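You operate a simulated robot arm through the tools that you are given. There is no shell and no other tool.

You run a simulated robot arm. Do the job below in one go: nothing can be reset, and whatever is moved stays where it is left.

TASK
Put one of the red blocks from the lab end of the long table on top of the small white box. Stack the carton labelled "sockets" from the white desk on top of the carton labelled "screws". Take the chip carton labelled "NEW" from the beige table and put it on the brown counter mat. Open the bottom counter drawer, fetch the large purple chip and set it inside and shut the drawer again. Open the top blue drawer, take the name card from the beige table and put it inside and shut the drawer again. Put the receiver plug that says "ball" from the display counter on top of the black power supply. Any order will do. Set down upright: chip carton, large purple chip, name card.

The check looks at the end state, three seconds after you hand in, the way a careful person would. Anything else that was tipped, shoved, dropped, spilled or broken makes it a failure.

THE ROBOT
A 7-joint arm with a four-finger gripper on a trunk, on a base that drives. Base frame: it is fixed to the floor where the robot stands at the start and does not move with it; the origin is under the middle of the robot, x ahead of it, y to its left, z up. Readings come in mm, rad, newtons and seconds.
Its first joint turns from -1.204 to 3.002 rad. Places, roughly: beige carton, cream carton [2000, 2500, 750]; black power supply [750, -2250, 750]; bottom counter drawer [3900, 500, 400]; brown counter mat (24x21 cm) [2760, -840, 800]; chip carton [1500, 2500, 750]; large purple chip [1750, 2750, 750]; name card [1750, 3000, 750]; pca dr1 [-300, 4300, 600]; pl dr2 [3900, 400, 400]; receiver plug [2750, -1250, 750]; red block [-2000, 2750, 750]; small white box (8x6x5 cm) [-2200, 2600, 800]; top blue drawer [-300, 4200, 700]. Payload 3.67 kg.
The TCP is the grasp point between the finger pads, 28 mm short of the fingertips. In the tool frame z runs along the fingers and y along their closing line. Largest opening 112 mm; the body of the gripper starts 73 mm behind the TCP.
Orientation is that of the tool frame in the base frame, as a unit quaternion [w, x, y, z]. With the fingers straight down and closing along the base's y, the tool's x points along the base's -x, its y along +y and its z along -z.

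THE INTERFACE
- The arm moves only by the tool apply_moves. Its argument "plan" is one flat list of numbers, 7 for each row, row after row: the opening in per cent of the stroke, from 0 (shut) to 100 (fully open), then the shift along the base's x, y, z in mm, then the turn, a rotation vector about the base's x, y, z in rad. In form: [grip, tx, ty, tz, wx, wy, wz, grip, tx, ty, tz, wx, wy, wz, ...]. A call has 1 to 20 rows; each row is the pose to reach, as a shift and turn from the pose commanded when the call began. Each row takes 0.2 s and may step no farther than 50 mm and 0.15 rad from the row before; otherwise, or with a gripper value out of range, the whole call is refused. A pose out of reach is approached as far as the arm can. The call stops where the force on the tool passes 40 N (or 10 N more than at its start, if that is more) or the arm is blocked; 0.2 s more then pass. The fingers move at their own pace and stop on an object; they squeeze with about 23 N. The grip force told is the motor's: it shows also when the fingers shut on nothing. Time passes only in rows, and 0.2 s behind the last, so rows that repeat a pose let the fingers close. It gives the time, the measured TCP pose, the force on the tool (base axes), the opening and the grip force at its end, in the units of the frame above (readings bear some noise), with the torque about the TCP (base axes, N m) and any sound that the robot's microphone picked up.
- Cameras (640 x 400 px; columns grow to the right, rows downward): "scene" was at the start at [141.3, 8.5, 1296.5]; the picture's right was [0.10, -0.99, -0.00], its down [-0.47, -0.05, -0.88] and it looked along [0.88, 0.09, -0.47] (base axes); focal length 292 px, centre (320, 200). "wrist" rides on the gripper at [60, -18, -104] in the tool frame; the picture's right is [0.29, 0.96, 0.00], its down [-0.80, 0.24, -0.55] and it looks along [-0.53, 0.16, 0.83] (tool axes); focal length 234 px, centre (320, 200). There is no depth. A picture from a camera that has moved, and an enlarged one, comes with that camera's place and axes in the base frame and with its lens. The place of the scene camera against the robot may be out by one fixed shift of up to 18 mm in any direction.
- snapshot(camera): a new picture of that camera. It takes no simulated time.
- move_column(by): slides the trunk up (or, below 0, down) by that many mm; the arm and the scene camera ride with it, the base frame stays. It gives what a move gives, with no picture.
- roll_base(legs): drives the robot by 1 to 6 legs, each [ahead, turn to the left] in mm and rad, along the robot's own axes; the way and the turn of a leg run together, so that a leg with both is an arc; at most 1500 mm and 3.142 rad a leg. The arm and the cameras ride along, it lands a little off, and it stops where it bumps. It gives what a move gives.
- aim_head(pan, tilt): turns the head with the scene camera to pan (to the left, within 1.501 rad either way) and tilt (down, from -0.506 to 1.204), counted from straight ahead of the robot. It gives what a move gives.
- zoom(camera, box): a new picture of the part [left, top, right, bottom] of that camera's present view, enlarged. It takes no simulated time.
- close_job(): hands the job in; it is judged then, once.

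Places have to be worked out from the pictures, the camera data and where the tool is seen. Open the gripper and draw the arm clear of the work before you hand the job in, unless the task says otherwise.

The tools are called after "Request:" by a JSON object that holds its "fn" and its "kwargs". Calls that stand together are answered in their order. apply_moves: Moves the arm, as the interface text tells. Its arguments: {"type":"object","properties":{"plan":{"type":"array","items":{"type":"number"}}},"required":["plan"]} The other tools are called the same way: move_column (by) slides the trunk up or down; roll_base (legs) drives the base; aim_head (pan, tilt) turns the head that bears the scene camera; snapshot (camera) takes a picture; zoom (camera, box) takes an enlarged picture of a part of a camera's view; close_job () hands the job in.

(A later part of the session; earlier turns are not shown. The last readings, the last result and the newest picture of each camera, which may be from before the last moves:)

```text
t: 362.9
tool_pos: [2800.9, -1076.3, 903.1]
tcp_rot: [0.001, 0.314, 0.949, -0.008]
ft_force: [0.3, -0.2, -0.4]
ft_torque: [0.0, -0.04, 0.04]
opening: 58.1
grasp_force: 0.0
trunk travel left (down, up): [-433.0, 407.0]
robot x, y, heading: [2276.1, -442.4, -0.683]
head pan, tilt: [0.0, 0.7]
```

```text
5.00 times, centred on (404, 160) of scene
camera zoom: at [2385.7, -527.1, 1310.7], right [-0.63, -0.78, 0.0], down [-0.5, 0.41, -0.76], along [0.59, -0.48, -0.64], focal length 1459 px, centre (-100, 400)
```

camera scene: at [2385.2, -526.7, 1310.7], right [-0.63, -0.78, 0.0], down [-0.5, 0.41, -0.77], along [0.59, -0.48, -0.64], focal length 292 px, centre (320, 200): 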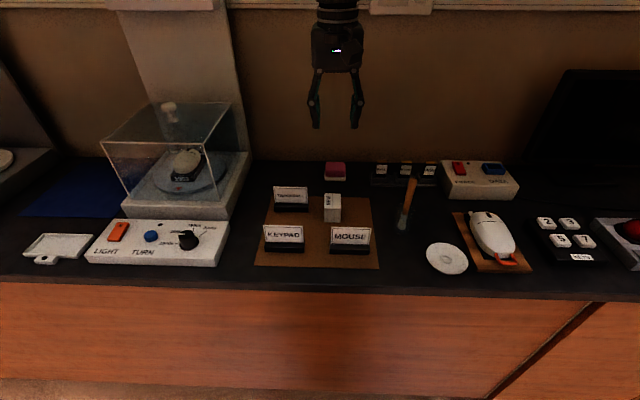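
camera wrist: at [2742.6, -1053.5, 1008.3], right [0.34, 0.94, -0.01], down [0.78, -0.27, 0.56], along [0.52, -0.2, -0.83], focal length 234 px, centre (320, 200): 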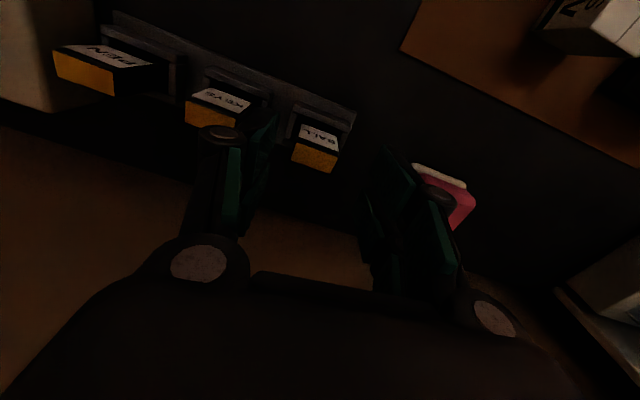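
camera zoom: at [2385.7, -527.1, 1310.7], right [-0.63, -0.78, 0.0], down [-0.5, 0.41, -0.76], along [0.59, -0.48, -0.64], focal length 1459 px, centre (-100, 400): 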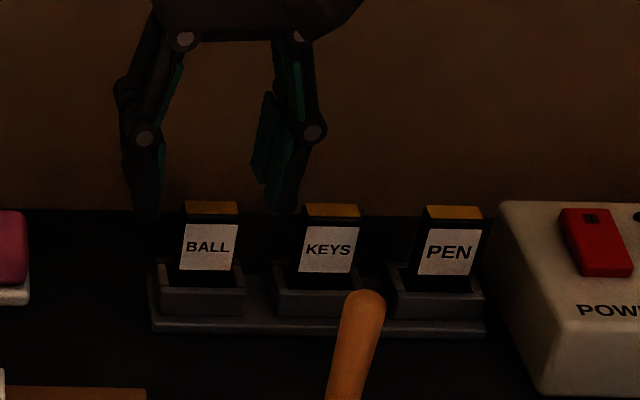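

The plug is aligned. I descend the last 44 mm with a small correction.

Request:
{"fn": "apply_moves", "kwargs": {"plan": [50, -1, -2, -15, 0, 0, 0, 50, -2, -3, -30, 0, 0, 0, 50, -2, -3, -40, 0, 0, 0, 50, -2, -3, -44, 0, 0, 0, 50, -2, -3, -44, 0, 0, 0]}}

Request:
{"fn": "snapshot", "kwargs": {"camera": "wrist"}}

Request:
{"fn": "zoom", "kwargs": {"camera": "scene", "box": [340, 120, 468, 200]}}

```text
t: 364.1
tool_pos: [2797.1, -1080.2, 858.8]
tcp_rot: [0.001, 0.314, 0.949, -0.008]
ft_force: [-0.9, -0.1, 0.3]
ft_torque: [-0.04, -0.01, 0.0]
opening: 56.0
grasp_force: 0.1
trunk travel left (down, up): [-433.0, 407.0]
robot x, y, heading: [2282.2, -442.4, -0.685]
head pan, tilt: [0.0, 0.7]
```

```text
taken
camera wrist: at [2739.3, -1057.1, 964.4], right [0.34, 0.94, -0.01], down [0.78, -0.28, 0.56], along [0.52, -0.2, -0.83], focal length 234 px, centre (320, 200)
```

wrist: 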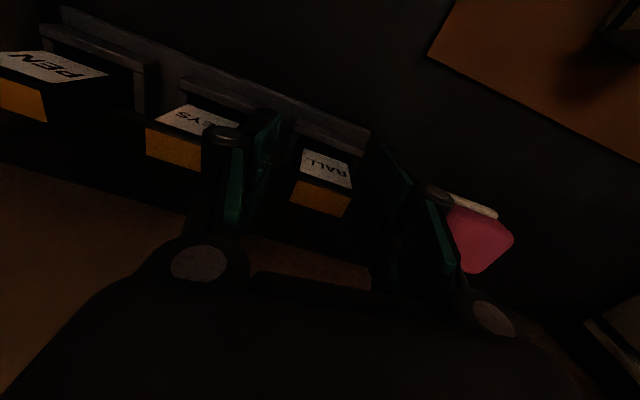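

```text
5.00 times, centred on (404, 160) of scene
camera zoom: at [2385.8, -527.2, 1310.6], right [-0.63, -0.78, 0.0], down [-0.5, 0.41, -0.76], along [0.59, -0.48, -0.64], focal length 1459 px, centre (-100, 400)
```

zoom: 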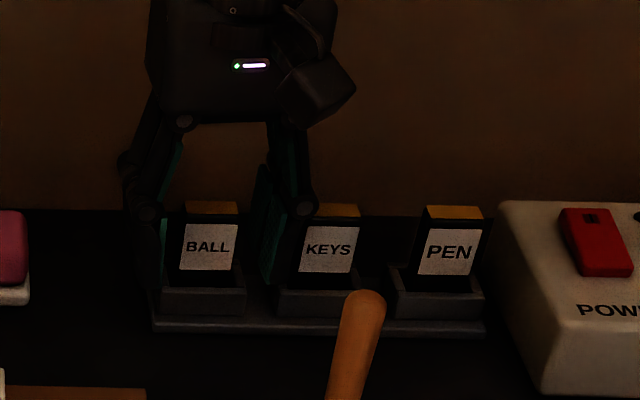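

The fingers straddle BALL without touching its neighbours. I close and lift it out.

Request:
{"fn": "apply_moves", "kwargs": {"plan": [40, 0, 0, 0, 0, 0, 0, 28, 0, 0, 0, 0, 0, 0, 15, 0, 0, 0, 0, 0, 0, 0, 0, 0, 0, 0, 0, 0, 0, 0, 0, 0, 0, 0, 0, 0, 0, 0, 0, 0, 0, 0, 0, 0, 0, 10, 0, 0, 0, 0, 0, 0, 30, 0, 0, 0, 0, 0, 0, 60, 0, 0, 0, 0, 0, 0, 90, 0, 0, 0]}}

Request:
{"fn": "zoom", "kwargs": {"camera": "scene", "box": [340, 80, 500, 200]}}

Request:
{"fn": "snapshot", "kwargs": {"camera": "wrist"}}

```text
t: 366.3
tool_pos: [2798.0, -1080.3, 948.2]
tcp_rot: [0.002, 0.314, 0.95, -0.008]
ft_force: [-0.1, 0.3, -0.7]
ft_torque: [-0.02, 0.04, -0.01]
opening: 29.2
grasp_force: 23.5
trunk travel left (down, up): [-433.0, 407.0]
robot x, y, heading: [2276.1, -440.6, -0.681]
head pan, tilt: [0.0, 0.7]
```

```text
3.33 times, centred on (420, 140) of scene
camera zoom: at [2385.5, -526.8, 1310.7], right [-0.63, -0.78, 0.0], down [-0.5, 0.41, -0.77], along [0.59, -0.48, -0.64], focal length 973 px, centre (-13, 400)
```

zoom: 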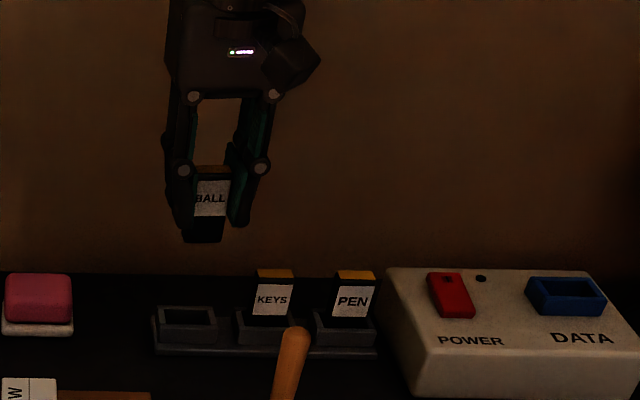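

```text
taken
camera wrist: at [2739.5, -1057.8, 1054.8], right [0.34, 0.94, -0.01], down [0.78, -0.27, 0.56], along [0.52, -0.2, -0.83], focal length 234 px, centre (320, 200)
```

wrist: 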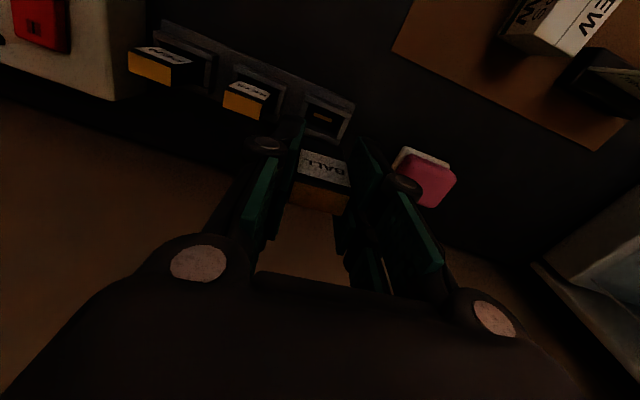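

BALL is held (29 mm). I lift, retract, back away and drive towards the power-supply table for a look.

Request:
{"fn": "apply_moves", "kwargs": {"plan": [0, 0, 0, 45, 0, 0, 0, 0, 0, 0, 90, 0, 0, 0, 0, 0, 20, 130, 0, 0, 0, 0, -5, 60, 160, 0, 0, 0, 0, -9, 105, 175, 0, 0, 0, 0, -13, 150, 182, 0, 0, 0, 0, -17, 195, 182, 0, 0, 0, 0, -21, 236, 182, 0, 0, 0, 0, -21, 236, 182, 0, 0, 0]}}

Request:
{"fn": "roll_base", "kwargs": {"legs": [[-350, 0], [0, -1.428], [900, 0]]}}

Request:
{"fn": "aim_head", "kwargs": {"pan": 0.0, "tilt": 0.4}}

Request:
{"fn": "snapshot", "kwargs": {"camera": "scene"}}

Request:
{"fn": "aim_head", "kwargs": {"pan": 0.4, "tilt": 0.4}}

Request:
{"fn": "snapshot", "kwargs": {"camera": "scene"}}

```text
refused: row 4 steps farther than a row can; nothing moved
```

```text
t: 368.0
tool_pos: [2646.7, -955.3, 951.3]
tcp_rot: [0.012, 0.313, 0.95, -0.01]
ft_force: [8.4, -2.6, 4.5]
ft_torque: [-0.09, -0.05, 0.13]
opening: 29.2
grasp_force: 23.1
trunk travel left (down, up): [-433.0, 407.0]
robot x, y, heading: [2121.7, -311.4, -0.683]
head pan, tilt: [0.0, 0.7]
stopped in leg 1: the force on the tool passed its limit at 96 N (the readings are from after the stop); the commanded pose is now the measured one
```

```text
t: 368.8
tool_pos: [2644.8, -954.3, 952.6]
tcp_rot: [0.01, 0.314, 0.949, -0.01]
ft_force: [8.2, -0.9, 4.0]
ft_torque: [-0.07, -0.08, 0.09]
opening: 29.3
grasp_force: 23.4
trunk travel left (down, up): [-433.0, 407.0]
robot x, y, heading: [2125.6, -309.1, -0.683]
head pan, tilt: [0.0, 0.4]
```

```text
taken
camera scene: at [2234.4, -402.8, 1337.4], right [-0.63, -0.78, 0.0], down [-0.3, 0.25, -0.92], along [0.71, -0.58, -0.39], focal length 292 px, centre (320, 200)
```

scene: 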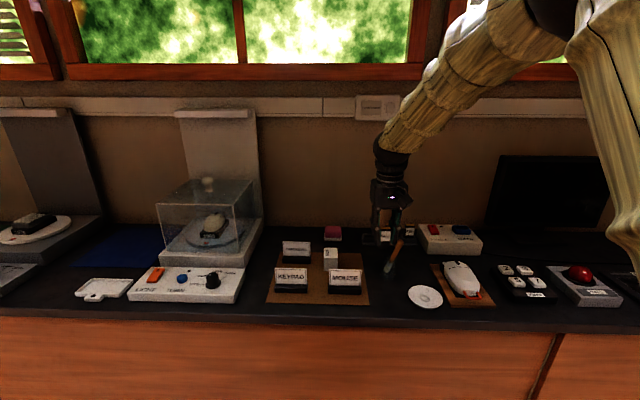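

```text
t: 369.6
tool_pos: [2644.5, -954.8, 951.1]
tcp_rot: [0.01, 0.313, 0.95, -0.01]
ft_force: [4.0, 0.0, 2.6]
ft_torque: [0.0, -0.02, 0.08]
opening: 28.6
grasp_force: 23.0
trunk travel left (down, up): [-433.0, 407.0]
robot x, y, heading: [2122.4, -314.0, -0.687]
head pan, tilt: [0.4, 0.4]
```

```text
taken
camera scene: at [2251.2, -370.4, 1337.5], right [-0.28, -0.96, 0.0], down [-0.37, 0.11, -0.92], along [0.88, -0.26, -0.39], focal length 292 px, centre (320, 200)
```

scene: 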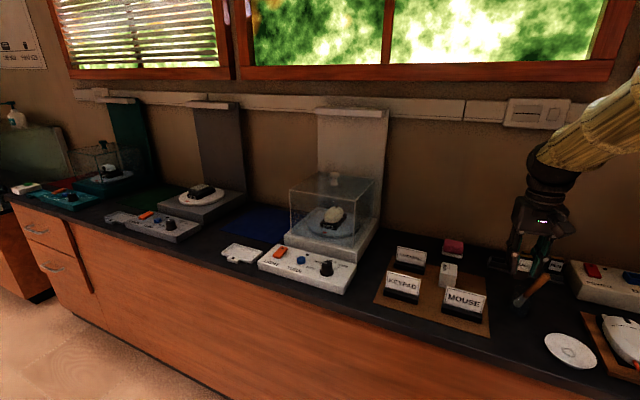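

The arm move was refused but the base moved anyway, and the gripper ran into the wooden stick in the cup. I stop and look closely before moving anything else.

Request:
{"fn": "zoom", "kwargs": {"camera": "scene", "box": [450, 200, 610, 300]}}

Request:
{"fn": "snapshot", "kwargs": {"camera": "wrist"}}

Request:
{"fn": "zoom", "kwargs": {"camera": "wrist", "box": [240, 60, 432, 220]}}

```text
4.00 times, centred on (530, 250) of scene
camera zoom: at [2251.2, -370.4, 1337.5], right [-0.28, -0.96, 0.0], down [-0.37, 0.11, -0.92], along [0.88, -0.26, -0.39], focal length 1167 px, centre (-520, 0)
```

zoom: 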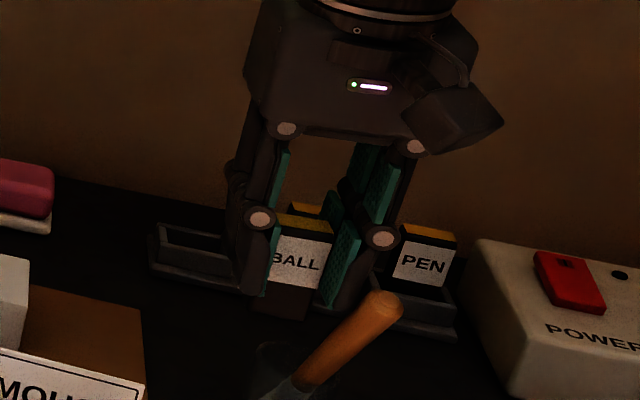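

```text
taken
camera wrist: at [2585.3, -931.2, 1055.8], right [0.34, 0.94, -0.02], down [0.78, -0.27, 0.57], along [0.53, -0.21, -0.82], focal length 234 px, centre (320, 200)
```

wrist: 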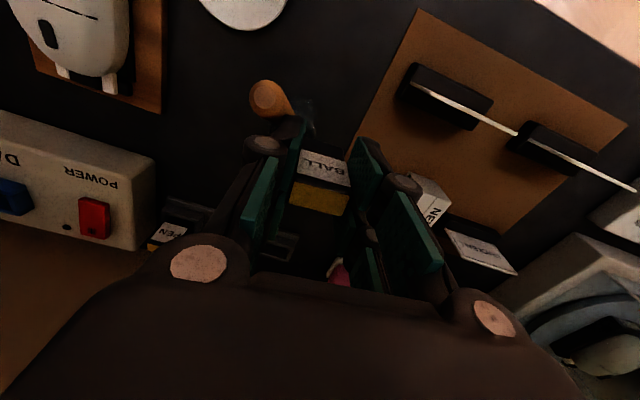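

```text
2.50 times, centred on (336, 140) of wrist
camera zoom: at [2585.3, -931.2, 1055.8], right [0.34, 0.94, -0.02], down [0.78, -0.27, 0.57], along [0.53, -0.21, -0.82], focal length 585 px, centre (280, 350)
```

zoom: 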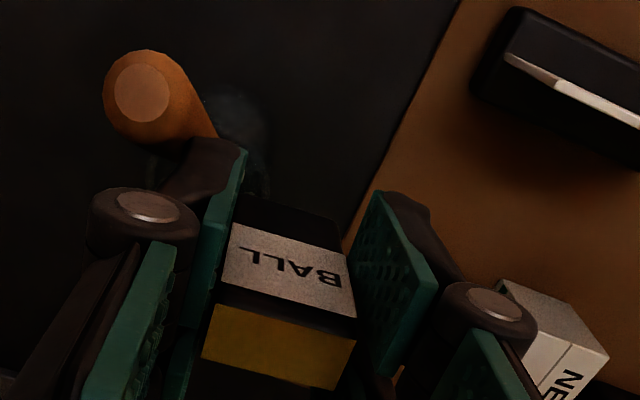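

The finger has pushed against the stick. I first back the tool off the way it came (away from the robot), then lift straight up, and check what happened.

Request:
{"fn": "apply_moves", "kwargs": {"plan": [0, 8, -6, 0, 0, 0, 0, 0, 16, -13, 0, 0, 0, 0, 0, 31, -25, 0, 0, 0, 0, 0, 46, -38, 5, 0, 0, 0, 0, 46, -38, 5, 0, 0, 0]}}

Request:
{"fn": "snapshot", "kwargs": {"camera": "wrist"}}

Request:
{"fn": "zoom", "kwargs": {"camera": "scene", "box": [450, 200, 610, 300]}}

```text
t: 370.8
tool_pos: [2690.8, -993.2, 958.7]
tcp_rot: [0.011, 0.313, 0.95, -0.01]
ft_force: [0.3, -0.2, -0.6]
ft_torque: [0.0, -0.01, 0.05]
opening: 29.1
grasp_force: 23.1
trunk travel left (down, up): [-433.0, 407.0]
robot x, y, heading: [2122.1, -313.5, -0.684]
head pan, tilt: [0.4, 0.4]
```

```text
taken
camera wrist: at [2631.2, -968.7, 1062.0], right [0.34, 0.94, -0.02], down [0.78, -0.27, 0.57], along [0.53, -0.21, -0.82], focal length 234 px, centre (320, 200)
```

wrist: 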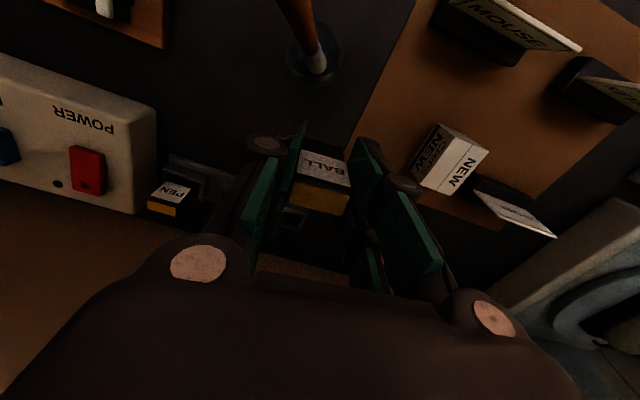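

```text
4.00 times, centred on (530, 250) of scene
camera zoom: at [2250.8, -370.3, 1337.5], right [-0.28, -0.96, 0.0], down [-0.37, 0.11, -0.92], along [0.88, -0.26, -0.39], focal length 1167 px, centre (-520, 0)
```

zoom: 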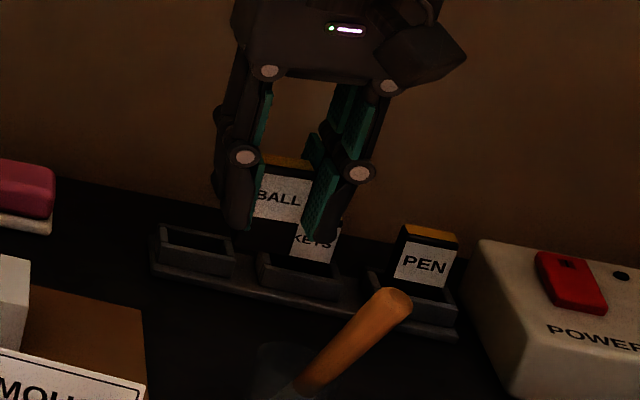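

The stick still stands in its cup. I lift the arm fully clear and examine the cup properly.

Request:
{"fn": "apply_moves", "kwargs": {"plan": [0, 0, 0, 45, 0, 0, 0, 0, 0, 0, 90, 0, 0, 0, 0, 0, 0, 135, 0, 0, 0, 0, 0, 0, 175, -0.01, 0.015, 0, 0, 0, 0, 175, -0.01, 0.015, 0]}}

Request:
{"fn": "aim_head", "kwargs": {"pan": 0.0, "tilt": 0.7}}

Request:
{"fn": "zoom", "kwargs": {"camera": "scene", "box": [310, 100, 470, 200]}}

Request:
{"fn": "snapshot", "kwargs": {"camera": "wrist"}}

```text
t: 372.0
tool_pos: [2690.0, -992.7, 1133.5]
tcp_rot: [0.005, 0.313, 0.95, -0.017]
ft_force: [0.1, 0.8, -0.7]
ft_torque: [-0.01, -0.02, 0.0]
opening: 29.3
grasp_force: 23.4
trunk travel left (down, up): [-433.0, 407.0]
robot x, y, heading: [2123.8, -312.1, -0.681]
head pan, tilt: [0.4, 0.4]
```

```text
t: 372.9
tool_pos: [2690.4, -994.2, 1133.8]
tcp_rot: [0.005, 0.312, 0.95, -0.018]
ft_force: [-0.2, 0.8, -0.2]
ft_torque: [-0.01, 0.02, 0.02]
opening: 28.9
grasp_force: 23.0
trunk travel left (down, up): [-433.0, 407.0]
robot x, y, heading: [2122.0, -313.5, -0.684]
head pan, tilt: [0.0, 0.7]
```

```text
4.00 times, centred on (390, 150) of scene
camera zoom: at [2228.0, -398.1, 1310.7], right [-0.63, -0.78, 0.0], down [-0.5, 0.41, -0.77], along [0.59, -0.48, -0.64], focal length 1167 px, centre (40, 400)
```

zoom: 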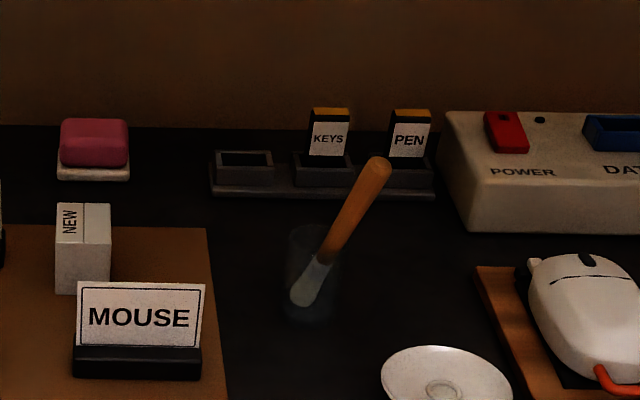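

```text
taken
camera wrist: at [2633.1, -968.2, 1238.3], right [0.34, 0.94, -0.03], down [0.78, -0.26, 0.56], along [0.52, -0.22, -0.83], focal length 234 px, centre (320, 200)
```

wrist: 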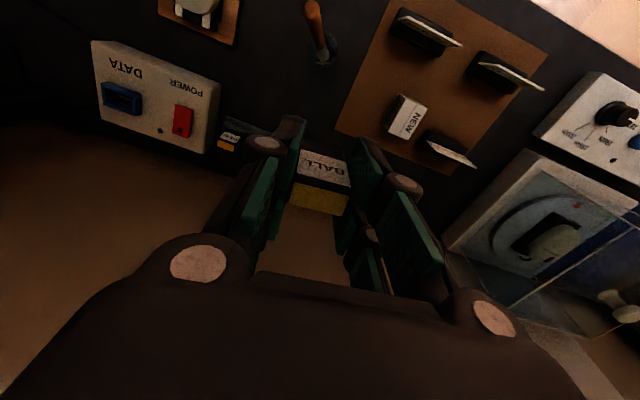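

The cup itself has not moved (within 2 mm), but the stick in it now leans about 20° towards me instead of nearly upright. I look closely at how it sits.

Request:
{"fn": "zoom", "kwargs": {"camera": "scene", "box": [370, 130, 418, 190]}}

Request:
{"fn": "zoom", "kwargs": {"camera": "wrist", "box": [280, 0, 376, 80]}}

```text
6.67 times, centred on (394, 160) of scene
camera zoom: at [2228.0, -398.1, 1310.7], right [-0.63, -0.78, 0.0], down [-0.5, 0.41, -0.77], along [0.59, -0.48, -0.64], focal length 1945 px, centre (-173, 467)
```

zoom: 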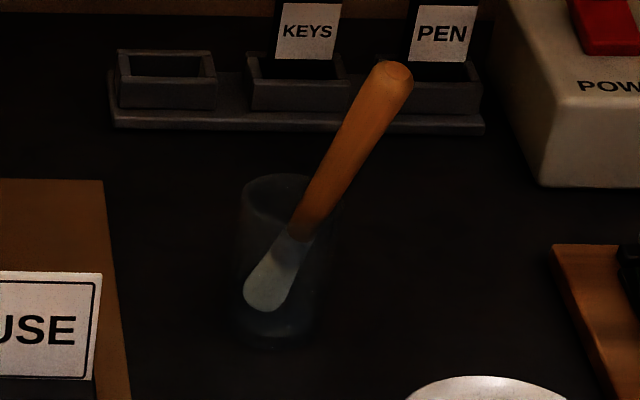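

```text
5.00 times, centred on (328, 40) of wrist
camera zoom: at [2633.1, -968.2, 1238.3], right [0.34, 0.94, -0.03], down [0.78, -0.26, 0.56], along [0.52, -0.22, -0.83], focal length 1171 px, centre (280, 1000)
```

zoom: 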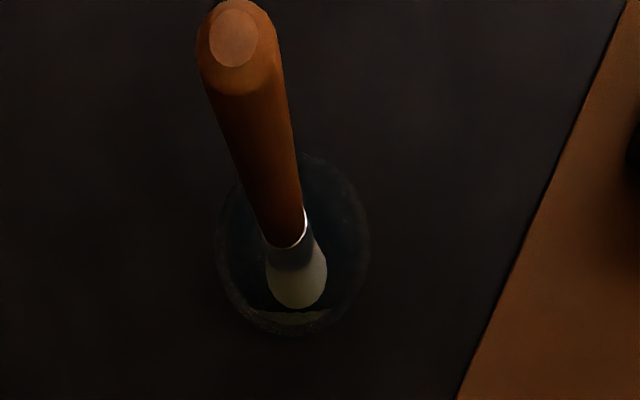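

The stick just leans in its (unmoved) glass; I will set it upright again once my gripper is free. First I deliver BALL: retract the arm at height.

Request:
{"fn": "apply_moves", "kwargs": {"plan": [0, -11, 43, 0, 0, 0, 0, 0, -22, 86, 0, 0, 0, 0, 0, -33, 130, 0, 0, 0, 0, 0, -44, 174, 0, 0, 0, 0, 0, -55, 218, 0, 0, 0, 0, 0, -64, 250, 0, 0, 0, 0, 0, -71, 277, 0, 0, 0, 0, 0, -71, 277, 0, 0, 0, 0]}}

```text
t: 374.7
tool_pos: [2620.5, -713.3, 1132.5]
tcp_rot: [0.005, 0.312, 0.95, -0.017]
ft_force: [0.0, 0.0, -0.2]
ft_torque: [-0.04, 0.01, 0.0]
opening: 29.1
grasp_force: 22.7
trunk travel left (down, up): [-433.0, 407.0]
robot x, y, heading: [2123.0, -313.3, -0.684]
head pan, tilt: [0.0, 0.7]
```

The arm is now high and retracted (confirmed). I back off and drive towards the power-supply table.

Request:
{"fn": "roll_base", "kwargs": {"legs": [[-150, 0], [0, -1.428], [900, 0]]}}

Request:
{"fn": "aim_head", "kwargs": {"pan": 0.0, "tilt": 0.45}}

Request:
{"fn": "snapshot", "kwargs": {"camera": "scene"}}

Request:
{"fn": "aim_head", "kwargs": {"pan": -0.5, "tilt": 0.45}}

Request:
{"fn": "snapshot", "kwargs": {"camera": "scene"}}

```text
t: 383.9
tool_pos: [1226.6, -1543.9, 1132.2]
tcp_rot: [-0.009, 0.857, 0.515, -0.016]
ft_force: [0.1, 0.3, 0.1]
ft_torque: [0.05, -0.02, 0.03]
opening: 29.2
grasp_force: 23.3
trunk travel left (down, up): [-433.0, 407.0]
robot x, y, heading: [1557.1, -990.9, -2.108]
head pan, tilt: [0.0, 0.7]
```

```text
t: 384.7
tool_pos: [1227.3, -1542.4, 1133.5]
tcp_rot: [-0.008, 0.857, 0.516, -0.016]
ft_force: [-0.3, -0.1, 0.4]
ft_torque: [-0.03, 0.03, 0.02]
opening: 29.1
grasp_force: 23.0
trunk travel left (down, up): [-433.0, 407.0]
robot x, y, heading: [1552.1, -992.3, -2.106]
head pan, tilt: [0.0, 0.45]
```

```text
taken
camera scene: at [1478.2, -1113.3, 1332.8], right [-0.86, 0.51, 0.0], down [0.22, 0.38, -0.9], along [-0.46, -0.77, -0.44], focal length 292 px, centre (320, 200)
```

scene: 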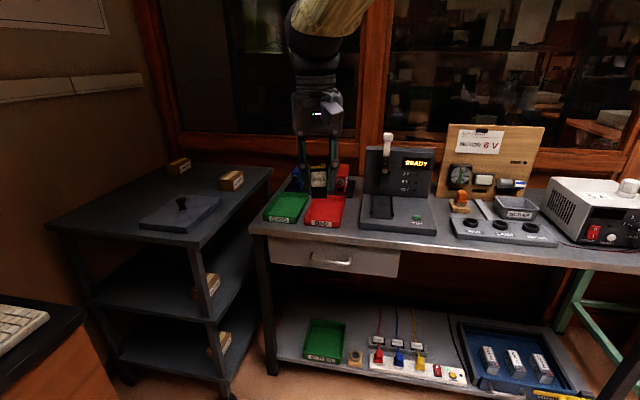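

```text
t: 385.6
tool_pos: [1226.1, -1542.2, 1133.2]
tcp_rot: [-0.007, 0.857, 0.515, -0.015]
ft_force: [-0.4, 0.2, -0.8]
ft_torque: [0.02, -0.01, -0.01]
opening: 29.1
grasp_force: 23.3
trunk travel left (down, up): [-433.0, 407.0]
robot x, y, heading: [1545.4, -993.3, -2.104]
head pan, tilt: [-0.499, 0.45]
```

```text
taken
camera scene: at [1446.1, -1081.4, 1332.8], right [-0.51, 0.86, 0.0], down [0.37, 0.22, -0.9], along [-0.77, -0.46, -0.44], focal length 292 px, centre (320, 200)
```

scene: 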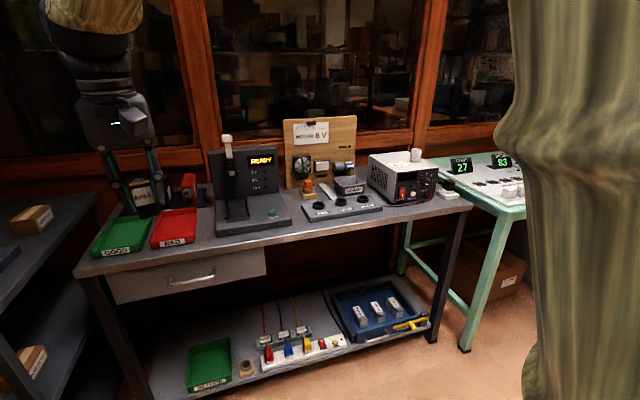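

Several devices stand on this table. I zoom in to identify the black power supply.

Request:
{"fn": "zoom", "kwargs": {"camera": "scene", "box": [90, 120, 250, 220]}}

Request:
{"fn": "zoom", "kwargs": {"camera": "scene", "box": [200, 120, 360, 220]}}

Request:
{"fn": "zoom", "kwargs": {"camera": "scene", "box": [330, 120, 490, 220]}}

Request:
{"fn": "zoom", "kwargs": {"camera": "scene", "box": [180, 280, 440, 400]}}

```text
4.00 times, centred on (170, 170) of scene
camera zoom: at [1446.1, -1081.4, 1332.8], right [-0.51, 0.86, 0.0], down [0.37, 0.22, -0.9], along [-0.77, -0.46, -0.44], focal length 1167 px, centre (920, 320)
```

zoom: 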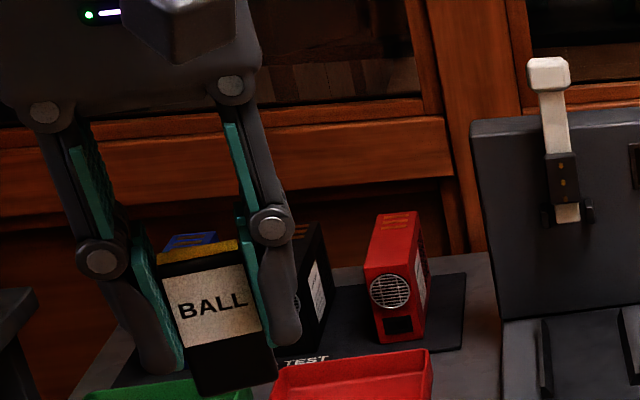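

```text
4.00 times, centred on (280, 170) of scene
camera zoom: at [1446.1, -1081.4, 1332.8], right [-0.51, 0.86, 0.0], down [0.37, 0.22, -0.9], along [-0.77, -0.46, -0.44], focal length 1167 px, centre (480, 320)
```

zoom: 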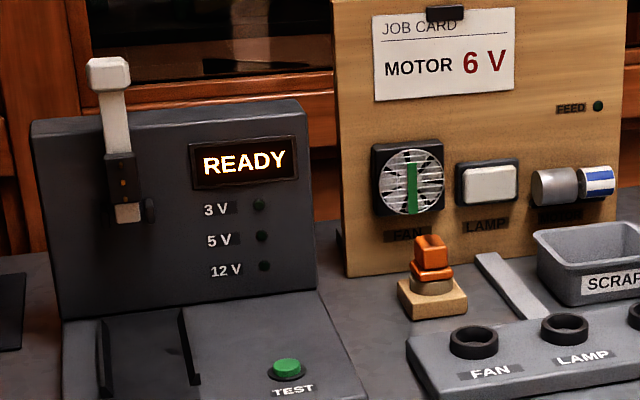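

```text
4.00 times, centred on (410, 170) of scene
camera zoom: at [1446.1, -1081.4, 1332.8], right [-0.51, 0.86, 0.0], down [0.37, 0.22, -0.9], along [-0.77, -0.46, -0.44], focal length 1167 px, centre (-40, 320)
```

zoom: 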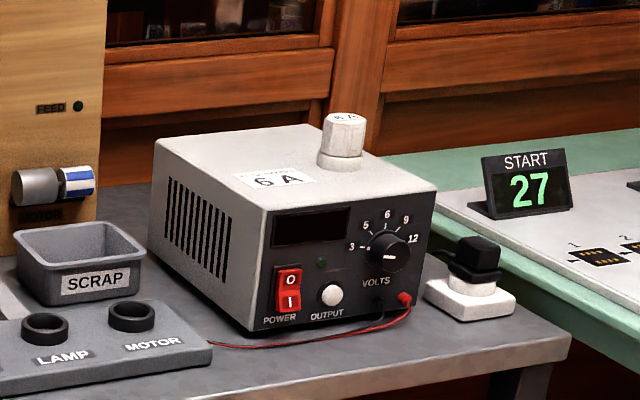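

```text
2.46 times, centred on (310, 340) of scene
camera zoom: at [1446.1, -1081.4, 1332.8], right [-0.51, 0.86, 0.0], down [0.37, 0.22, -0.9], along [-0.77, -0.46, -0.44], focal length 718 px, centre (345, -145)
```

zoom: 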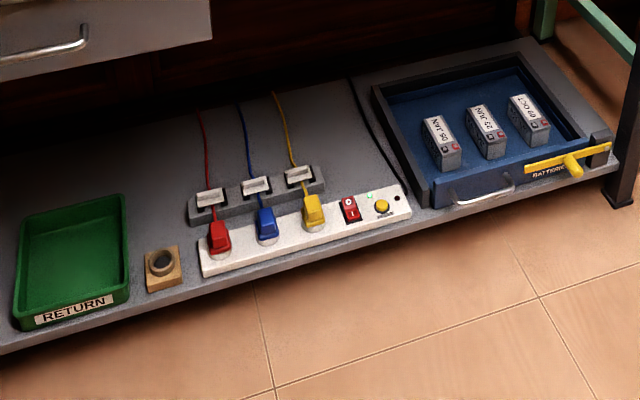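

The small black PC power supply stands on the "TEST" mat between a blue and a red one, near (876, -2127). I raise the trunk a little for clearance and move into position in front of it.

Request:
{"fn": "move_column", "kwargs": {"by": 70}}

Request:
{"fn": "roll_base", "kwargs": {"legs": [[0, 0.212], [560, 0], [0, -0.378]]}}

Request:
{"fn": "aim_head", "kwargs": {"pan": 0.0, "tilt": 0.7}}

Request:
{"fn": "snapshot", "kwargs": {"camera": "scene"}}

Request:
{"fn": "snapshot", "kwargs": {"camera": "wrist"}}

```text
t: 386.7
tool_pos: [1226.5, -1542.9, 1203.3]
tcp_rot: [-0.007, 0.856, 0.516, -0.016]
ft_force: [0.6, -0.5, 0.5]
ft_torque: [-0.03, 0.03, 0.02]
opening: 28.9
grasp_force: 23.3
trunk travel left (down, up): [-503.0, 337.0]
robot x, y, heading: [1547.3, -988.3, -2.102]
head pan, tilt: [-0.499, 0.45]
```

```text
t: 391.9
tool_pos: [961.0, -2022.0, 1202.7]
tcp_rot: [-0.008, 0.896, 0.443, -0.015]
ft_force: [0.2, 0.1, -0.7]
ft_torque: [0.02, 0.01, 0.0]
opening: 29.1
grasp_force: 23.2
trunk travel left (down, up): [-503.0, 337.0]
robot x, y, heading: [1366.7, -1532.7, -2.274]
head pan, tilt: [-0.499, 0.45]
```

```text
t: 392.8
tool_pos: [959.7, -2022.6, 1203.5]
tcp_rot: [-0.009, 0.897, 0.442, -0.016]
ft_force: [-0.3, 0.5, -0.1]
ft_torque: [0.0, 0.01, 0.0]
opening: 28.8
grasp_force: 23.1
trunk travel left (down, up): [-503.0, 337.0]
robot x, y, heading: [1370.7, -1532.1, -2.272]
head pan, tilt: [0.0, 0.7]
```

```text
taken
camera scene: at [1283.4, -1635.4, 1380.7], right [-0.76, 0.65, 0.0], down [0.42, 0.49, -0.77], along [-0.49, -0.58, -0.64], focal length 292 px, centre (320, 200)
```

scene: 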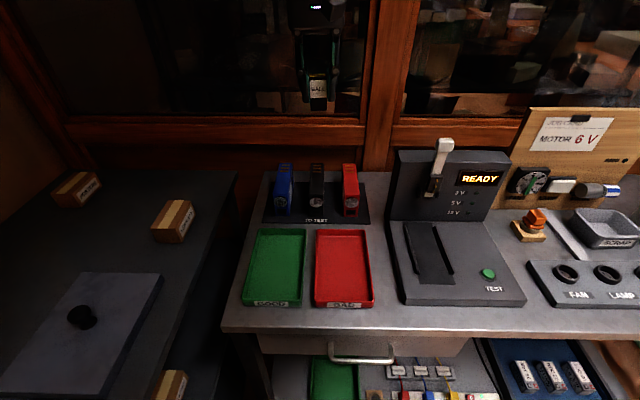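

```text
taken
camera wrist: at [985.8, -1964.5, 1307.7], right [0.93, -0.35, -0.03], down [-0.27, -0.78, 0.56], along [-0.23, -0.52, -0.83], focal length 234 px, centre (320, 200)
```

wrist: 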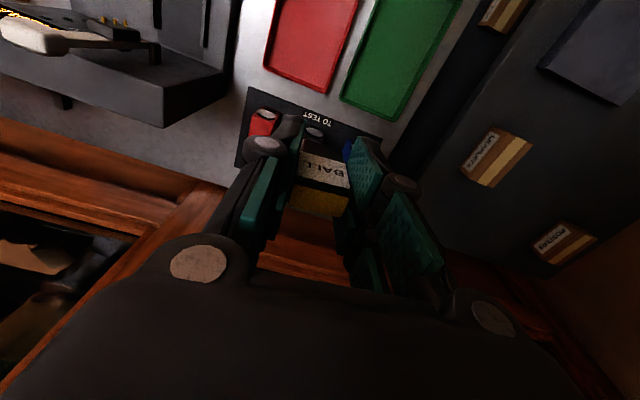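

The three small supplies sit on the "TO TEST" mat; the black one is in the middle. I zoom in for dimensions.

Request:
{"fn": "zoom", "kwargs": {"camera": "scene", "box": [256, 140, 384, 240]}}

Request:
{"fn": "zoom", "kwargs": {"camera": "wrist", "box": [220, 60, 412, 180]}}

Request:
{"fn": "zoom", "kwargs": {"camera": "scene", "box": [280, 60, 360, 130]}}

```text
4.00 times, centred on (320, 190) of scene
camera zoom: at [1283.4, -1635.4, 1380.7], right [-0.76, 0.65, 0.0], down [0.42, 0.49, -0.77], along [-0.49, -0.58, -0.64], focal length 1167 px, centre (320, 240)
```

zoom: 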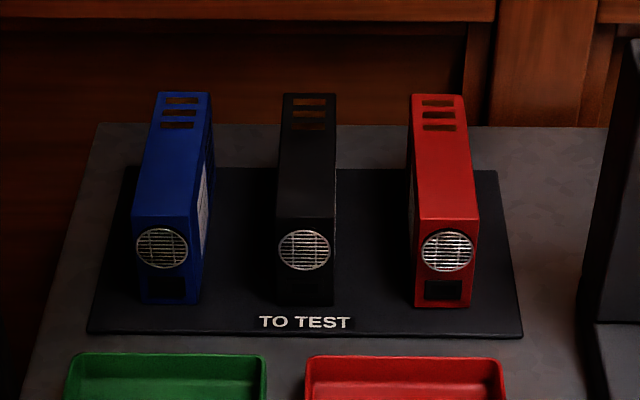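

```text
3.33 times, centred on (316, 120) of wrist
camera zoom: at [985.8, -1964.5, 1307.7], right [0.93, -0.35, -0.03], down [-0.27, -0.78, 0.56], along [-0.23, -0.52, -0.83], focal length 781 px, centre (333, 467)
```

zoom: 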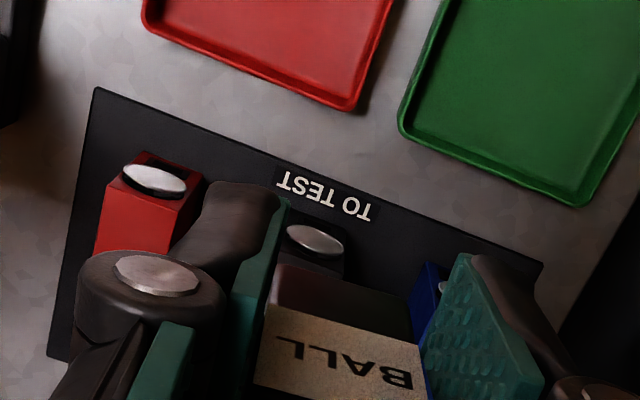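

```text
5.71 times, centred on (320, 95) of scene
camera zoom: at [1283.4, -1635.4, 1380.7], right [-0.76, 0.65, 0.0], down [0.42, 0.49, -0.77], along [-0.49, -0.58, -0.64], focal length 1667 px, centre (320, 800)
```

zoom: 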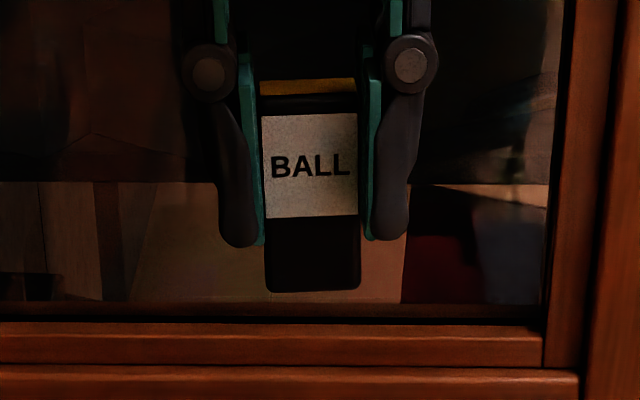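

Black supply: about 40 wide × 150 deep, top centre near (857, -2154) at z ≈ 879. I level the tool and move BALL above it to z ≈ 990.

Request:
{"fn": "apply_moves", "kwargs": {"plan": [0, -18, -23, -20, 0, -0.012, -0.01, 0, -36, -46, -45, -0.001, -0.025, -0.03, 0, -54, -70, -75, -0.002, -0.037, -0.056, 0, -72, -93, -105, -0.002, -0.037, -0.056, 0, -90, -116, -135, -0.002, -0.037, -0.056, 0, -90, -116, -175, -0.002, -0.037, -0.056, 0, -90, -116, -213, -0.002, -0.037, -0.056, 0, -90, -116, -213, -0.002, -0.037, -0.056]}}

Request:
{"fn": "snapshot", "kwargs": {"camera": "wrist"}}

Request:
{"fn": "zoom", "kwargs": {"camera": "scene", "box": [240, 80, 400, 200]}}

```text
t: 394.6
tool_pos: [870.5, -2138.2, 992.9]
tcp_rot: [0.001, 0.909, 0.417, 0.001]
ft_force: [-0.2, 0.8, -0.1]
ft_torque: [0.02, 0.02, 0.05]
opening: 29.1
grasp_force: 23.2
trunk travel left (down, up): [-503.0, 337.0]
robot x, y, heading: [1371.1, -1533.4, -2.273]
head pan, tilt: [0.0, 0.7]
```

```text
taken
camera wrist: at [896.2, -2080.6, 1097.9], right [0.91, -0.41, 0.0], down [-0.34, -0.76, 0.55], along [-0.22, -0.51, -0.83], focal length 234 px, centre (320, 200)
```

wrist: 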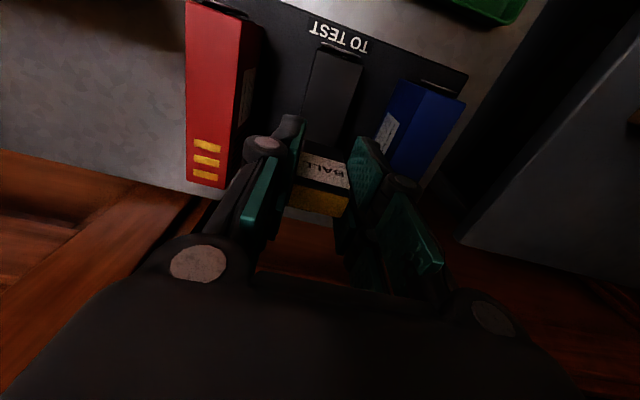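

```text
3.33 times, centred on (320, 140) of scene
camera zoom: at [1283.9, -1634.9, 1380.8], right [-0.76, 0.65, 0.0], down [0.42, 0.49, -0.77], along [-0.49, -0.58, -0.64], focal length 973 px, centre (320, 400)
```

zoom: 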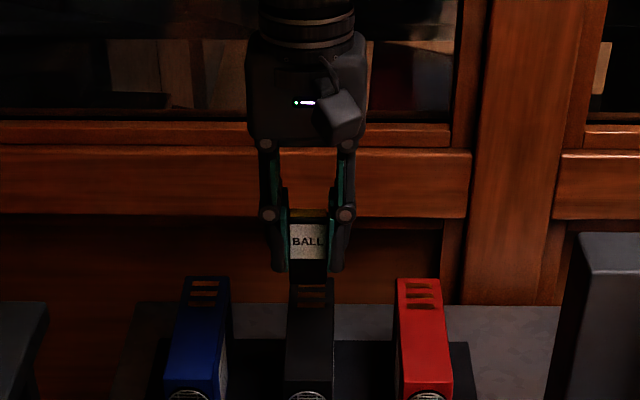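

BALL hangs over the black supply, about 4 mm off its centreline. I correct and lower to about 948, then feel for contact.

Request:
{"fn": "apply_moves", "kwargs": {"plan": [0, 4, -2, -15, 0, 0, 0, 0, 4, -2, -30, 0, 0, 0, 0, 4, -2, -40, 0, 0, 0, 0, 4, -2, -45, 0, 0, 0, 0, 4, -2, -45, 0, 0, 0]}}

Request:
{"fn": "zoom", "kwargs": {"camera": "scene", "box": [270, 110, 366, 200]}}

Request:
{"fn": "snapshot", "kwargs": {"camera": "wrist"}}

```text
t: 395.8
tool_pos: [875.0, -2141.8, 946.5]
tcp_rot: [0.001, 0.909, 0.417, 0.001]
ft_force: [0.2, 0.2, -0.9]
ft_torque: [0.02, 0.01, 0.04]
opening: 29.1
grasp_force: 23.3
trunk travel left (down, up): [-503.0, 337.0]
robot x, y, heading: [1370.6, -1527.8, -2.273]
head pan, tilt: [0.0, 0.7]
```

```text
4.44 times, centred on (318, 155) of scene
camera zoom: at [1283.6, -1635.5, 1380.6], right [-0.76, 0.65, 0.0], down [0.42, 0.49, -0.76], along [-0.49, -0.58, -0.64], focal length 1297 px, centre (329, 400)
```

zoom: 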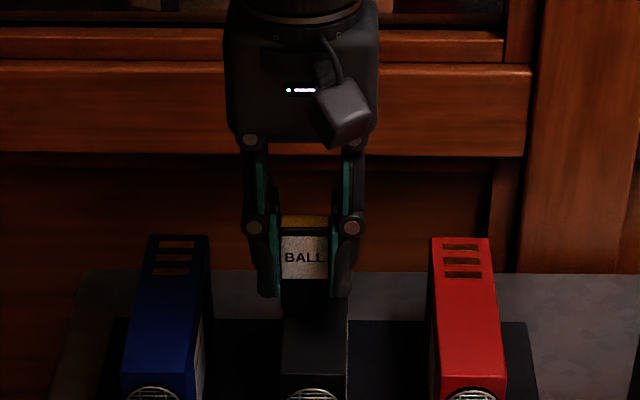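

```text
taken
camera wrist: at [900.2, -2084.1, 1050.8], right [0.91, -0.41, 0.0], down [-0.34, -0.76, 0.55], along [-0.22, -0.51, -0.83], focal length 234 px, centre (320, 200)
```

wrist: 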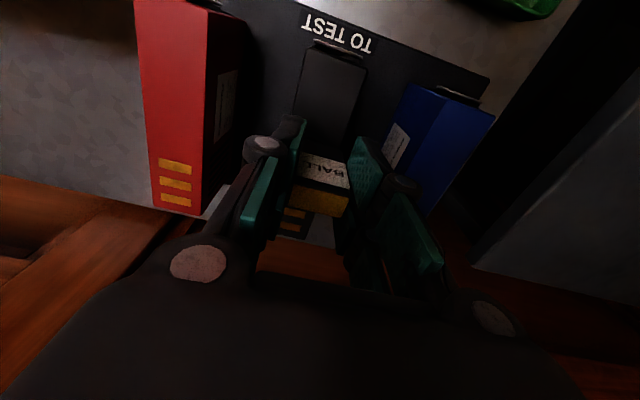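

Well centred. I creep down until contact.

Request:
{"fn": "apply_moves", "kwargs": {"plan": [0, 0, 0, -4, 0, 0, 0, 0, 0, 0, -8, 0, 0, 0, 0, 0, 0, -8, 0, 0, 0]}}

Request:
{"fn": "apply_moves", "kwargs": {"plan": [0, 0, 0, -3, 0, 0, 0, 0, 0, 0, -5, 0, 0, 0, 0, 0, 0, -5, 0, 0, 0]}}

Request:
{"fn": "zoom", "kwargs": {"camera": "scene", "box": [270, 110, 366, 200]}}

```text
t: 396.6
tool_pos: [873.0, -2141.6, 936.0]
tcp_rot: [0.0, 0.909, 0.417, 0.001]
ft_force: [-0.5, -0.9, 4.4]
ft_torque: [0.01, 0.07, -0.01]
opening: 29.0
grasp_force: 23.5
trunk travel left (down, up): [-503.0, 337.0]
robot x, y, heading: [1370.6, -1530.3, -2.272]
head pan, tilt: [0.0, 0.7]
```

```text
t: 397.4
tool_pos: [875.0, -2140.1, 932.2]
tcp_rot: [0.001, 0.909, 0.418, 0.001]
ft_force: [0.7, -3.4, 22.7]
ft_torque: [-0.15, 0.02, 0.02]
opening: 29.1
grasp_force: 22.9
trunk travel left (down, up): [-503.0, 337.0]
robot x, y, heading: [1368.6, -1530.1, -2.275]
head pan, tilt: [0.0, 0.7]
```

```text
4.44 times, centred on (318, 155) of scene
camera zoom: at [1284.7, -1634.3, 1380.9], right [-0.76, 0.65, 0.0], down [0.41, 0.49, -0.77], along [-0.49, -0.58, -0.64], focal length 1297 px, centre (329, 400)
```

zoom: 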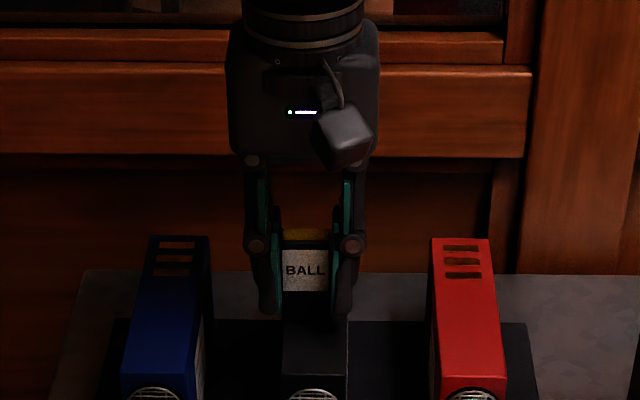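

Contact (4 N at 936, then 23 N). I ease up 3 mm to unload, release slowly and withdraw upward.

Request:
{"fn": "apply_moves", "kwargs": {"plan": [0, 0, 0, 2, 0, 0, 0, 0, 0, 0, 3.5, 0, 0, 0, 26, 0, 0, 3.5, 0, 0, 0, 29, 0, 0, 3.5, 0, 0, 0, 34, 0, 0, 3.5, 0, 0, 0, 42, 0, 0, 3.5, 0, 0, 0, 45, 0, 0, 3.5, 0, 0, 0, 45, 0, 0, 3.5, 0, 0, 0]}}

Request:
{"fn": "zoom", "kwargs": {"camera": "scene", "box": [270, 110, 366, 200]}}

Request:
{"fn": "snapshot", "kwargs": {"camera": "wrist"}}

```text
t: 399.2
tool_pos: [873.7, -2141.6, 936.1]
tcp_rot: [0.001, 0.909, 0.417, 0.0]
ft_force: [-0.4, -0.5, -0.9]
ft_torque: [-0.04, 0.0, -0.01]
opening: 50.4
grasp_force: 0.1
trunk travel left (down, up): [-503.0, 337.0]
robot x, y, heading: [1371.6, -1531.9, -2.276]
head pan, tilt: [0.0, 0.7]
```

```text
4.44 times, centred on (318, 155) of scene
camera zoom: at [1283.5, -1635.5, 1380.6], right [-0.76, 0.65, 0.0], down [0.42, 0.49, -0.76], along [-0.49, -0.58, -0.64], focal length 1297 px, centre (329, 400)
```

zoom: 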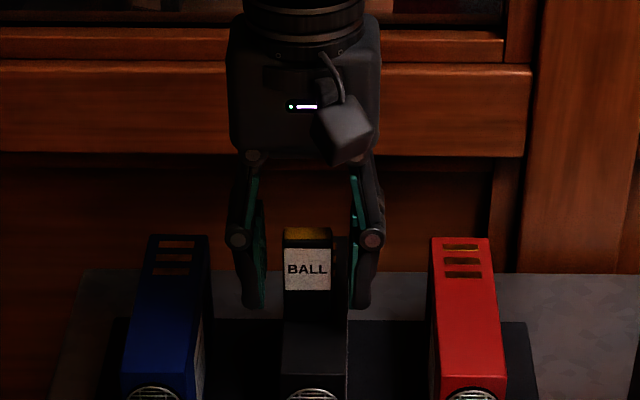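

```text
taken
camera wrist: at [899.2, -2083.7, 1041.0], right [0.91, -0.41, 0.0], down [-0.34, -0.76, 0.55], along [-0.22, -0.51, -0.83], focal length 234 px, centre (320, 200)
```

wrist: 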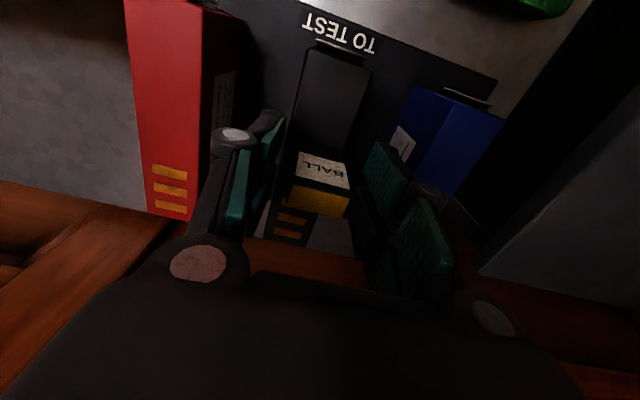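

BALL stands upright on the black supply. I withdraw straight up and retract.

Request:
{"fn": "apply_moves", "kwargs": {"plan": [48, 0, 0, 15, 0, 0, 0, 48, 0, 0, 45, 0, 0, 0, 48, 0, 0, 90, 0, 0, 0, 48, 0, 0, 135, 0, 0, 0, 48, 0, 0, 180, 0, 0, 0, 48, 0, 0, 225, 0, 0, 0, 48, 20, 25, 255, 0, 0, 0, 48, 50, 62, 265, 0, 0, 0, 48, 80, 98, 265, 0, 0, 0, 48, 95, 117, 265, 0, 0, 0, 48, 95, 117, 265, 0, 0, 0]}}

Request:
{"fn": "snapshot", "kwargs": {"camera": "scene"}}

```text
t: 401.6
tool_pos: [969.3, -2023.6, 1198.7]
tcp_rot: [0.001, 0.909, 0.417, 0.001]
ft_force: [0.4, -0.1, 0.1]
ft_torque: [0.02, 0.01, -0.02]
opening: 53.8
grasp_force: 0.1
trunk travel left (down, up): [-503.0, 337.0]
robot x, y, heading: [1370.7, -1532.0, -2.27]
head pan, tilt: [0.0, 0.7]
```

```text
taken
camera scene: at [1283.5, -1635.6, 1380.6], right [-0.76, 0.65, 0.0], down [0.42, 0.49, -0.76], along [-0.49, -0.58, -0.64], focal length 292 px, centre (320, 200)
```

scene: 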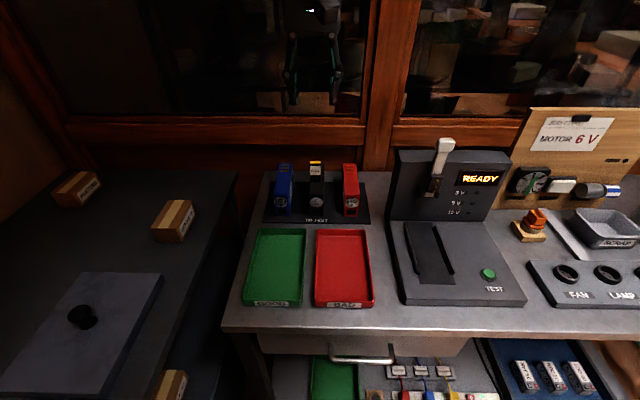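

Next I go back to put the tilted stick upright. I back out of here and return to the counter in front of the mat.

Request:
{"fn": "roll_base", "kwargs": {"legs": [[-560, 0], [0, -2.965], [836, 0], [0, -1.736]]}}

Request:
{"fn": "aim_head", "kwargs": {"pan": -0.15, "tilt": 0.7}}

Request:
{"fn": "snapshot", "kwargs": {"camera": "scene"}}

Request:
{"fn": "snapshot", "kwargs": {"camera": "wrist"}}

```text
t: 420.2
tool_pos: [2644.7, -786.5, 1199.2]
tcp_rot: [0.0, 0.359, 0.933, 0.002]
ft_force: [-0.2, 0.2, -0.1]
ft_torque: [0.02, -0.04, 0.01]
opening: 53.8
grasp_force: 0.1
trunk travel left (down, up): [-503.0, 337.0]
robot x, y, heading: [2163.9, -375.7, -0.722]
head pan, tilt: [0.0, 0.7]
```

```text
t: 420.9
tool_pos: [2644.4, -786.4, 1198.0]
tcp_rot: [-0.002, 0.358, 0.934, 0.001]
ft_force: [0.3, -0.3, 0.4]
ft_torque: [-0.05, 0.01, 0.01]
opening: 53.8
grasp_force: 0.0
trunk travel left (down, up): [-503.0, 337.0]
robot x, y, heading: [2163.7, -372.2, -0.725]
head pan, tilt: [-0.15, 0.7]
```

```text
taken
camera scene: at [2254.4, -472.4, 1380.6], right [-0.77, -0.64, 0.0], down [-0.41, 0.49, -0.76], along [0.49, -0.59, -0.64], focal length 292 px, centre (320, 200)
```

scene: 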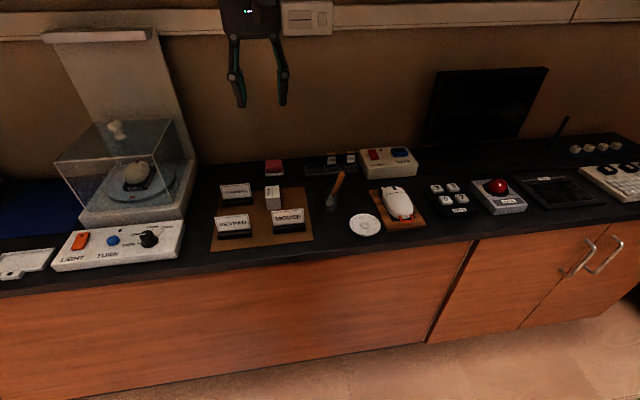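

```text
taken
camera wrist: at [2588.4, -759.5, 1304.3], right [0.43, 0.9, 0.0], down [0.75, -0.36, 0.55], along [0.5, -0.23, -0.83], focal length 234 px, centre (320, 200)
```

wrist: 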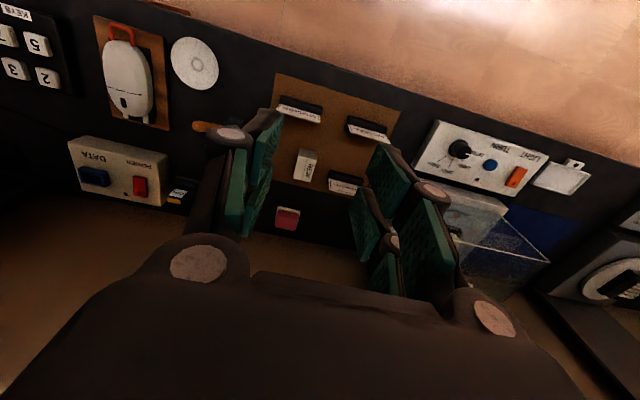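

The stick's top is at about (2578, -943, 956), leaning towards me by ~25°. I'll grip it with the tool tilted along the stick, so first I move to an approach pose above it.

Request:
{"fn": "apply_moves", "kwargs": {"plan": [55, -15, -24, -10, -0.044, -0.061, 0.034, 55, -31, -47, -30, -0.0875, -0.1214, 0.0688, 55, -46, -71, -55, -0.131, -0.182, 0.103, 55, -62, -95, -80, -0.175, -0.2428, 0.1377, 55, -77, -118, -105, -0.219, -0.3035, 0.172, 55, -93, -142, -135, -0.2626, -0.3642, 0.2065, 55, -93, -142, -135, -0.2626, -0.3642, 0.2065]}}

Request:
{"fn": "snapshot", "kwargs": {"camera": "wrist"}}

Request:
{"fn": "zoom", "kwargs": {"camera": "scene", "box": [260, 120, 420, 220]}}

```text
t: 422.5
tool_pos: [2552.2, -927.7, 1063.3]
tcp_rot: [0.214, 0.252, 0.942, -0.056]
ft_force: [-0.3, -0.1, -0.2]
ft_torque: [-0.05, 0.0, 0.0]
opening: 61.4
grasp_force: 0.0
trunk travel left (down, up): [-503.0, 337.0]
robot x, y, heading: [2163.1, -375.3, -0.728]
head pan, tilt: [-0.15, 0.7]
```

```text
taken
camera wrist: at [2456.4, -894.3, 1132.5], right [0.25, 0.96, -0.12], down [0.53, -0.03, 0.84], along [0.81, -0.28, -0.52], focal length 234 px, centre (320, 200)
```

wrist: 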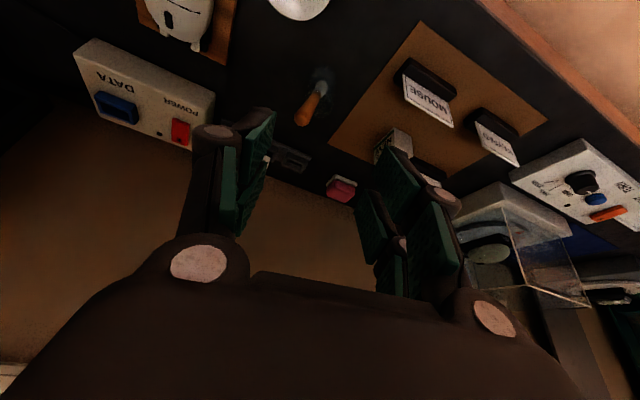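

```text
4.00 times, centred on (340, 170) of scene
camera zoom: at [2254.1, -472.1, 1380.7], right [-0.77, -0.64, 0.0], down [-0.41, 0.49, -0.77], along [0.49, -0.59, -0.64], focal length 1167 px, centre (240, 320)
```

zoom: 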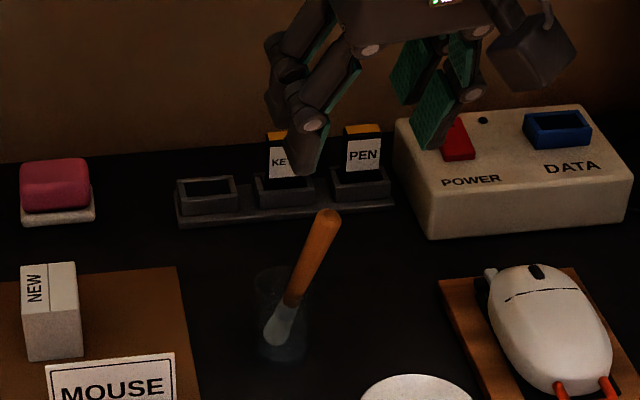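

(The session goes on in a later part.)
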